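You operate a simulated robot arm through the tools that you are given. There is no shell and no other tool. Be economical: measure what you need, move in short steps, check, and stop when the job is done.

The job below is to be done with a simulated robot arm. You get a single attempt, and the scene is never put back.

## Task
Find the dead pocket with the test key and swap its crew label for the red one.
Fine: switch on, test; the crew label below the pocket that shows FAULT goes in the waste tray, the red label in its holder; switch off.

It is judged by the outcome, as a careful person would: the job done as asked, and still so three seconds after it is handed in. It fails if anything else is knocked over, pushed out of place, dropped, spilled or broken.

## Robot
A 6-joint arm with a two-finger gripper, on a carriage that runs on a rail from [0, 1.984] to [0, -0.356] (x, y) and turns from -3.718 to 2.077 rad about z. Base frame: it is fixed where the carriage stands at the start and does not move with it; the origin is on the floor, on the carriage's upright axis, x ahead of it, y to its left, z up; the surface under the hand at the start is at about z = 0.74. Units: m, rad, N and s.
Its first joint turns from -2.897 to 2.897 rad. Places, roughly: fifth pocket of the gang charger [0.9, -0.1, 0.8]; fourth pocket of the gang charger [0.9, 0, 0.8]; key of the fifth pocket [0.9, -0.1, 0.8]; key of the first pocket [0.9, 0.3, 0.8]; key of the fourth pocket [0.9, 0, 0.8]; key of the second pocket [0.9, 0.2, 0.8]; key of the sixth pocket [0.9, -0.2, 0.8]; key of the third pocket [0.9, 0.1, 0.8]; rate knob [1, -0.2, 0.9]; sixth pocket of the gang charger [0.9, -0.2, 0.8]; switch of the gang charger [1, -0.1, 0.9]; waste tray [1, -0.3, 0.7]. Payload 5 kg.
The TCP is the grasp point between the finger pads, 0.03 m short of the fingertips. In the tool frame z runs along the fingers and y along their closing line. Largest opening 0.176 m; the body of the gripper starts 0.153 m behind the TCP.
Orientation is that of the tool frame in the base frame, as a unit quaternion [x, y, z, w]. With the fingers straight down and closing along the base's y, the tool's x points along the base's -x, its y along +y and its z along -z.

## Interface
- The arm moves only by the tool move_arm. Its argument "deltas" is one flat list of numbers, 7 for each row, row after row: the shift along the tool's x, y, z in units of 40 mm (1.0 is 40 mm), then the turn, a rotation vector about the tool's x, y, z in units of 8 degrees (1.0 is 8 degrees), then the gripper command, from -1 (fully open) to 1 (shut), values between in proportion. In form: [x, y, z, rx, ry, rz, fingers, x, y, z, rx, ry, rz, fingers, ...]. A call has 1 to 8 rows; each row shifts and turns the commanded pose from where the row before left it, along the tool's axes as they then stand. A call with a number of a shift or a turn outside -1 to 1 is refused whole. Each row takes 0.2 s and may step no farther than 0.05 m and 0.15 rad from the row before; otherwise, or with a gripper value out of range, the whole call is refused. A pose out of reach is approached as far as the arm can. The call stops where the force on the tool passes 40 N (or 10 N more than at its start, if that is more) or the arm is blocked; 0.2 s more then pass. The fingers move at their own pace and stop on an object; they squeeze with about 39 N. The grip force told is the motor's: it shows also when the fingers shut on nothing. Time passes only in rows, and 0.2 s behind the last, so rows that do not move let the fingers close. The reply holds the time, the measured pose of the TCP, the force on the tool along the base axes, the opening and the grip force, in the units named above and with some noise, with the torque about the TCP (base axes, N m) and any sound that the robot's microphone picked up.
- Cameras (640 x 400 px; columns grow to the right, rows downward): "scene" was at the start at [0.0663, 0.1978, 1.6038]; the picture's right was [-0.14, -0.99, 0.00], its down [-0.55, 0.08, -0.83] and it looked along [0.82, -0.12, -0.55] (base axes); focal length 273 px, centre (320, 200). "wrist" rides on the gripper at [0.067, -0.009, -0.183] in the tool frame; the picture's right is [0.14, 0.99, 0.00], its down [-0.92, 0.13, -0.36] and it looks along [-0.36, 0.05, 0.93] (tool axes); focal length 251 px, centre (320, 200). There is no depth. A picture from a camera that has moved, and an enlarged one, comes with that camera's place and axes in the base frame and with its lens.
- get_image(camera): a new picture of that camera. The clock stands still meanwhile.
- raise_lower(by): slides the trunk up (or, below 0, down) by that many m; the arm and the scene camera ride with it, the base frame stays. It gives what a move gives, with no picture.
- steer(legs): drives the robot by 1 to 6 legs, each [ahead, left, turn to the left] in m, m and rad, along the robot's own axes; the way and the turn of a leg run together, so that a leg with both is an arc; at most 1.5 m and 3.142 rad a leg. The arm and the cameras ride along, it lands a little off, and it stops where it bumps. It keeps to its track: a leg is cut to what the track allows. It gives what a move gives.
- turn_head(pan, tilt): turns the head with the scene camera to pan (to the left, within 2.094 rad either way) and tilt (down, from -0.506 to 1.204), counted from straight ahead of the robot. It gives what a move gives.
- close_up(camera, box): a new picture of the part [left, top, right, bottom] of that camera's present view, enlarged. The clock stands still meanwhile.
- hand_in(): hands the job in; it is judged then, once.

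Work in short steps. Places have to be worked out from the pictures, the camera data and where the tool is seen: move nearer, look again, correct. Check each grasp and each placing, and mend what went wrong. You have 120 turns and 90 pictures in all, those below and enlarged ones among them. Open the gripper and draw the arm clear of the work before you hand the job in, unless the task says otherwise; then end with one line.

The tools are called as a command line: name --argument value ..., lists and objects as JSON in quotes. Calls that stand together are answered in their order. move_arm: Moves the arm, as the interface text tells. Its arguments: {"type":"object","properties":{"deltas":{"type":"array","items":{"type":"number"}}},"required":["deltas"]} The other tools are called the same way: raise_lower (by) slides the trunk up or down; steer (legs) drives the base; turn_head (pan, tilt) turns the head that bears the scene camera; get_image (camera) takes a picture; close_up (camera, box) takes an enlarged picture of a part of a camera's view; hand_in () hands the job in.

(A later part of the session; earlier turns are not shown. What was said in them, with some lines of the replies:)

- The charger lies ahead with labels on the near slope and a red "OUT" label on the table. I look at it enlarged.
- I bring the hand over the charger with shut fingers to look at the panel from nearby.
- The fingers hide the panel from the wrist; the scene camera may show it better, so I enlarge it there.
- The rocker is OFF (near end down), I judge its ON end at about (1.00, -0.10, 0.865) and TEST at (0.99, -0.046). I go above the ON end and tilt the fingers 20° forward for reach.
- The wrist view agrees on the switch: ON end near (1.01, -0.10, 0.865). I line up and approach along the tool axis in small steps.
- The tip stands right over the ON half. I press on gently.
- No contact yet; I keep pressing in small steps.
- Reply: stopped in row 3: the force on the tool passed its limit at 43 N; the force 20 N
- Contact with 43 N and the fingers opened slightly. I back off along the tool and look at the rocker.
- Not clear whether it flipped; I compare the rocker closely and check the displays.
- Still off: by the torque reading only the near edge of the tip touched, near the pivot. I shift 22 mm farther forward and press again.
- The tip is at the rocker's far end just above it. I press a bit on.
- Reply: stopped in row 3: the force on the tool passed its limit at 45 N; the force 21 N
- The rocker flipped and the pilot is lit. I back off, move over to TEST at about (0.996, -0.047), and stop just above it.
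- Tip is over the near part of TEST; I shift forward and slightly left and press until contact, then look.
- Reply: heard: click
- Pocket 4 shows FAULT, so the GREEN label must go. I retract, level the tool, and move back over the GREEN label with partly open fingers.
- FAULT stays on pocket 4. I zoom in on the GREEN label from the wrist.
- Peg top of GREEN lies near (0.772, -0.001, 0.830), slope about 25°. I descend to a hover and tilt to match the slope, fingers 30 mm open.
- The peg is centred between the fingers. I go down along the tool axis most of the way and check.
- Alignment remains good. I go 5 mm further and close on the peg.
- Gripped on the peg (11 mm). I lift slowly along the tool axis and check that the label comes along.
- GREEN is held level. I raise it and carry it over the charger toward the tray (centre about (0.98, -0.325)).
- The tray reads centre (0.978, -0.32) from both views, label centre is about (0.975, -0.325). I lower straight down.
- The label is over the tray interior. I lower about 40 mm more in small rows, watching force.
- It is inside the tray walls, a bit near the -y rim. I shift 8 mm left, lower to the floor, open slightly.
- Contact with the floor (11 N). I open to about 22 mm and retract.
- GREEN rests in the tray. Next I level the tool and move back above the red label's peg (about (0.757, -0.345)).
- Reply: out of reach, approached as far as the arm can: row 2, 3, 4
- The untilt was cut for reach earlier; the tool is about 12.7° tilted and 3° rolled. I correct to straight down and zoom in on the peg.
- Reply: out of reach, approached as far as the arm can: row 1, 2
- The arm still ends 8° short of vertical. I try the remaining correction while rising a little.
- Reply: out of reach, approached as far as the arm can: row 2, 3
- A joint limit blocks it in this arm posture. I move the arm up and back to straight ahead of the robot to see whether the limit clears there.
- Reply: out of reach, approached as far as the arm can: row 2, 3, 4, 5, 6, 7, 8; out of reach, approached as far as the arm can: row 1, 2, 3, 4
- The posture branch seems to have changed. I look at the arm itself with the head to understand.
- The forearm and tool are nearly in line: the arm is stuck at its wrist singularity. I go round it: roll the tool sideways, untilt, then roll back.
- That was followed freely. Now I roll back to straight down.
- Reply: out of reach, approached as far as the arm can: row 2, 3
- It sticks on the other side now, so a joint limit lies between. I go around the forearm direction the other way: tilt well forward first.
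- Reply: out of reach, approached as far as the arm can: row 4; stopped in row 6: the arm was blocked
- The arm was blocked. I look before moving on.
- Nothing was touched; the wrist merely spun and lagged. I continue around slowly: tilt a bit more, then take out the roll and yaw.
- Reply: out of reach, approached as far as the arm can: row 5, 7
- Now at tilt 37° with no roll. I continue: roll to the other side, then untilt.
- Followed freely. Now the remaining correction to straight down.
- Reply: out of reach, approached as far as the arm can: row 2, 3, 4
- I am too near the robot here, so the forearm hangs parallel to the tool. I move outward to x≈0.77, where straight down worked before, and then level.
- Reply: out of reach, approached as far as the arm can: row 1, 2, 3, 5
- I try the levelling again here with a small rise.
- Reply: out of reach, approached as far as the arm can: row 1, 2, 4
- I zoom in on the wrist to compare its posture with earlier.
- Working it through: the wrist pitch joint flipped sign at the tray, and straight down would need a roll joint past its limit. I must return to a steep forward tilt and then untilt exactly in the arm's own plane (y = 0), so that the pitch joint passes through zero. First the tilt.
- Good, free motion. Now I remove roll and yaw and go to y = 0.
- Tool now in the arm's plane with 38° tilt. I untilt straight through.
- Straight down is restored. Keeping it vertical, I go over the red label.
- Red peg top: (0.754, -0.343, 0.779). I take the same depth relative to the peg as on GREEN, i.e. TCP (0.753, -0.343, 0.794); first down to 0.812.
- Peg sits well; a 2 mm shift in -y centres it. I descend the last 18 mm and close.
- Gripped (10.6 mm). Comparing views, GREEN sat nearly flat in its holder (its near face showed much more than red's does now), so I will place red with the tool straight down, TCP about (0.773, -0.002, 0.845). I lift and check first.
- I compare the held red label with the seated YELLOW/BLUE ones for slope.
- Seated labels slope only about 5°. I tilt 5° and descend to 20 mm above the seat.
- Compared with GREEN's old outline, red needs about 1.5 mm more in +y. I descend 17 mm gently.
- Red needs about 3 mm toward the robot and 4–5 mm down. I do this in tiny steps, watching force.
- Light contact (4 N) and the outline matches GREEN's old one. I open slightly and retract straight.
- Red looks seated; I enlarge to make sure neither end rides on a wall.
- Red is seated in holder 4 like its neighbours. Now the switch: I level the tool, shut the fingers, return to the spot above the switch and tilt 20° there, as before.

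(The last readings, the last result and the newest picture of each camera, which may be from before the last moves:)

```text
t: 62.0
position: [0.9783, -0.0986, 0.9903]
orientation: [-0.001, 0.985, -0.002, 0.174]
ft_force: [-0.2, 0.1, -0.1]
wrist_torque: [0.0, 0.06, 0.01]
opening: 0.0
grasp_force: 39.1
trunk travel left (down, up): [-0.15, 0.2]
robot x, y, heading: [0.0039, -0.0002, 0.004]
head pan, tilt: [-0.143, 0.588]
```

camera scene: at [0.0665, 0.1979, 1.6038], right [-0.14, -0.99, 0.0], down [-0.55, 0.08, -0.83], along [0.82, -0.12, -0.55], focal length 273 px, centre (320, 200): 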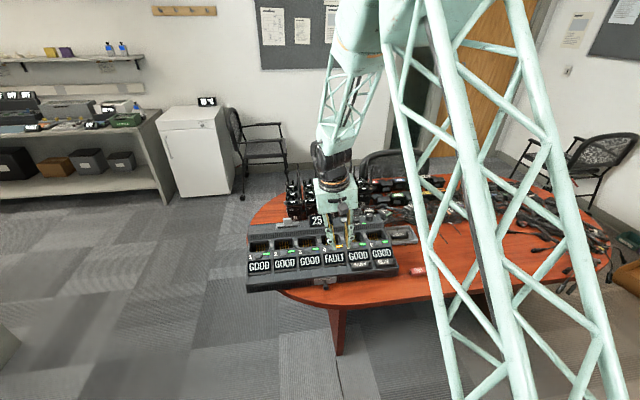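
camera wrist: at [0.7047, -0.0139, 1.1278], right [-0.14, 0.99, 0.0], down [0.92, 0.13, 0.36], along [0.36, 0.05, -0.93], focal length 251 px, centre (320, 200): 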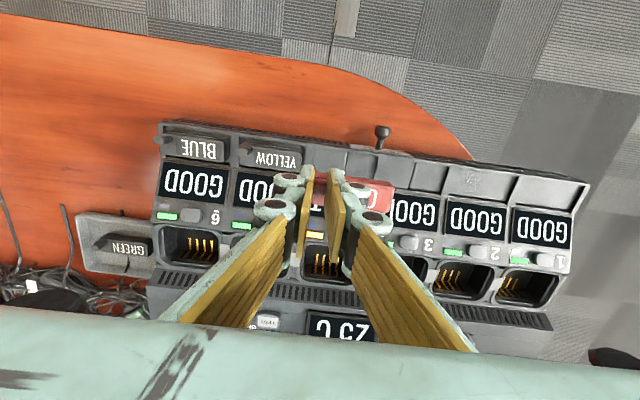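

I line up over the OFF end (TCP aiming at (0.987, -0.099)) and stop about 20 mm short to check.

move_arm --deltas '[0.31, 0, 0.7, 0, 0, 0, 1, 0.31, 0, 0.7, 0, 0, 0, 1, 0, 0, 0.4, 0, 0, 0, 1]'

close_up --camera "scene" --box '[335, 202, 385, 232]'

close_up --camera "wrist" --box '[240, 90, 400, 190]'

```text
t: 62.9
position: [0.9795, -0.0991, 0.9163]
orientation: [-0.002, 0.985, 0.0, 0.174]
ft_force: [-1.4, 0.8, 0.2]
wrist_torque: [0.03, -0.02, 0.0]
opening: 0.0
grasp_force: 39.1
trunk travel left (down, up): [-0.15, 0.2]
robot x, y, heading: [-0.0015, -0.0011, 0.005]
head pan, tilt: [-0.143, 0.588]
```

```text
12.80 times, centred on (360, 217) of scene
camera zoom: at [0.0663, 0.1979, 1.6038], right [-0.14, -0.99, 0.0], down [-0.55, 0.08, -0.83], along [0.82, -0.12, -0.55], focal length 3496 px, centre (-192, -18)
```

zoom: 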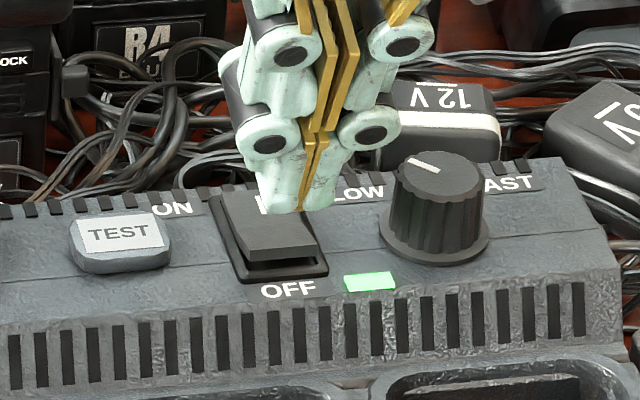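

```text
4.00 times, centred on (320, 140) of wrist
camera zoom: at [0.8533, -0.1095, 1.0646], right [-0.13, 0.99, -0.05], down [0.74, 0.13, 0.66], along [0.66, 0.05, -0.75], focal length 1006 px, centre (320, 440)
```

zoom: 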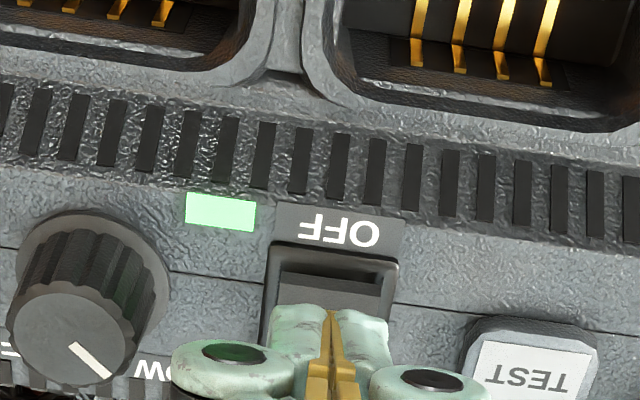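

The rocker's raised near end is at x≈0.977; my tip edge will land near 0.981. I press in small steps.

move_arm --deltas '[0.04, 0, 0.25, 0, 0, 0, 1, 0, 0, 0.15, 0, 0, 0, 1, 0, 0, 0.1, 0, 0, 0, 1, 0, 0, 0.08, 0, 0, 0, 1, 0, 0, 0.08, 0, 0, 0, 1, 0, 0, 0.08, 0, 0, 0, 1]'

close_up --camera "scene" --box '[335, 202, 385, 232]'

```text
t: 64.2
position: [0.9864, -0.1, 0.8879]
orientation: [-0.002, 0.985, 0.0, 0.174]
ft_force: [-3.3, -0.6, 8.6]
wrist_torque: [-0.01, 0.18, 0.0]
opening: 0.006
grasp_force: 45.5
trunk travel left (down, up): [-0.15, 0.2]
robot x, y, heading: [0.0032, 0.0004, 0.001]
head pan, tilt: [-0.143, 0.588]
```

```text
12.80 times, centred on (360, 217) of scene
camera zoom: at [0.0656, 0.198, 1.6039], right [-0.14, -0.99, 0.0], down [-0.55, 0.08, -0.83], along [0.82, -0.12, -0.55], focal length 3496 px, centre (-192, -18)
```

zoom: 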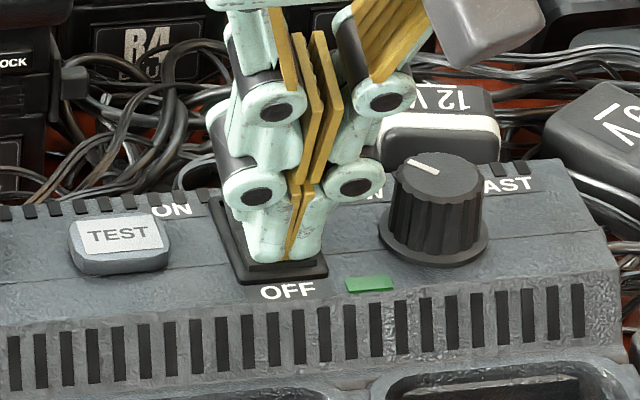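

The pilot is dark: it is off. I retract along the tool axis, level at the same spot as before, then draw back and open.

move_arm --deltas '[0, 0, -0.6, 0, 0, 0, 1, 0, 0, -1, 0, 0, 0, 1, 0, 0, -1, 0, 0, 0, 1, 0, 0, -0.4, 0, 0.8333, 0, 1, 0, 0, -0.3, 0, 0.8333, 0, 1, 0, 0, 0, 0, 0.8333, 0, 1]'

move_arm --deltas '[0.8, 0, -0.5, 0, 0, 0, 0.4, 0.8, 0, -0.5, 0, 0, 0, 0.2, 0.8, 0, -0.5, 0, 0, 0, 0, 0.8, 0, -0.5, 0, 0, 0, 0, 0.8, 0, -0.5, 0, 0, 0, 0, 0, -0.9, -0.3, 0, 0, 0, 0, 0, -1, 0, 0, 0, 0, 0, 0, -1, 0, 0, 0, 0, 0]'

get_image --camera "scene"

close_up --camera "scene" --box '[240, 200, 440, 300]'

```text
t: 65.7
position: [0.9426, -0.0996, 1.0114]
orientation: [-0.002, 1.0, -0.001, 0.0]
ft_force: [-1.6, 0.3, 0.6]
wrist_torque: [0.02, -0.14, 0.02]
opening: 0.0001
grasp_force: 45.2
trunk travel left (down, up): [-0.15, 0.2]
robot x, y, heading: [0.002, -0.0013, 0.003]
head pan, tilt: [-0.143, 0.588]
```

```text
t: 67.5
position: [0.784, -0.2158, 1.1222]
orientation: [-0.002, 1.0, -0.001, -0.001]
ft_force: [0.0, 0.8, -0.2]
wrist_torque: [-0.11, 0.05, 0.05]
opening: 0.0878
grasp_force: 0.0
trunk travel left (down, up): [-0.15, 0.2]
robot x, y, heading: [-0.0021, -0.0032, -0.001]
head pan, tilt: [-0.143, 0.588]
```

```text
17 pictures are left
camera scene: at [0.0664, 0.1981, 1.6037], right [-0.14, -0.99, 0.0], down [-0.55, 0.08, -0.83], along [0.82, -0.12, -0.55], focal length 273 px, centre (320, 200)
```

scene: 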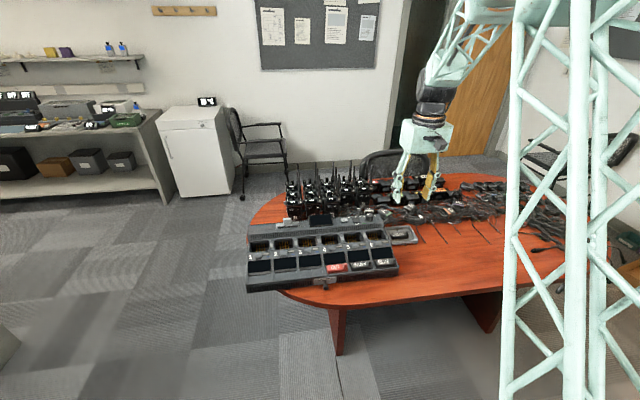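

```text
3.20 times, centred on (340, 250) of scene
camera zoom: at [0.0664, 0.1981, 1.6037], right [-0.14, -0.99, 0.0], down [-0.55, 0.08, -0.83], along [0.82, -0.12, -0.55], focal length 874 px, centre (256, 40)
```

zoom: 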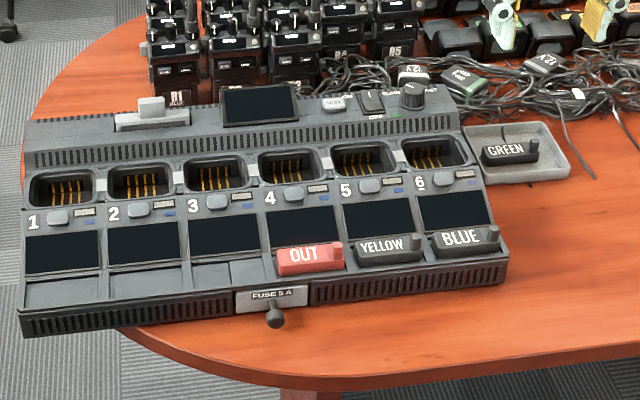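

All displays are off, GREEN is in the tray, red in holder 4. One last unobstructed look at the red label's seat.

close_up --camera "scene" --box '[315, 255, 401, 295]'

close_up --camera "wrist" --box '[300, 70, 520, 180]'

```text
7.44 times, centred on (358, 275) of scene
camera zoom: at [0.0664, 0.1981, 1.6037], right [-0.14, -0.99, 0.0], down [-0.55, 0.08, -0.83], along [0.82, -0.12, -0.55], focal length 2033 px, centre (37, -358)
```

zoom: 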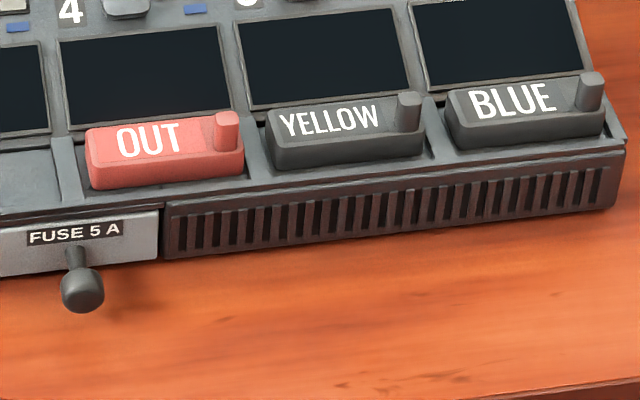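

```text
2.91 times, centred on (410, 125) of wrist
camera zoom: at [0.7179, -0.2254, 1.3058], right [-0.14, 0.99, 0.0], down [0.92, 0.13, 0.36], along [0.36, 0.05, -0.93], focal length 731 px, centre (58, 418)
```

zoom: 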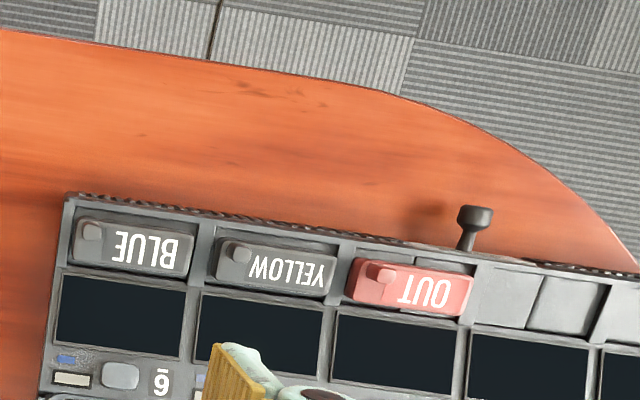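

Red sits in its holder like its neighbours, the charger is off, the gripper is open and clear. I hand in.

hand_in

```text
The job is handed in.
```

The test showed FAULT at pocket 4, so its GREEN label is now in the waste tray, the red OUT label is in its holder, and the charger is switched off.
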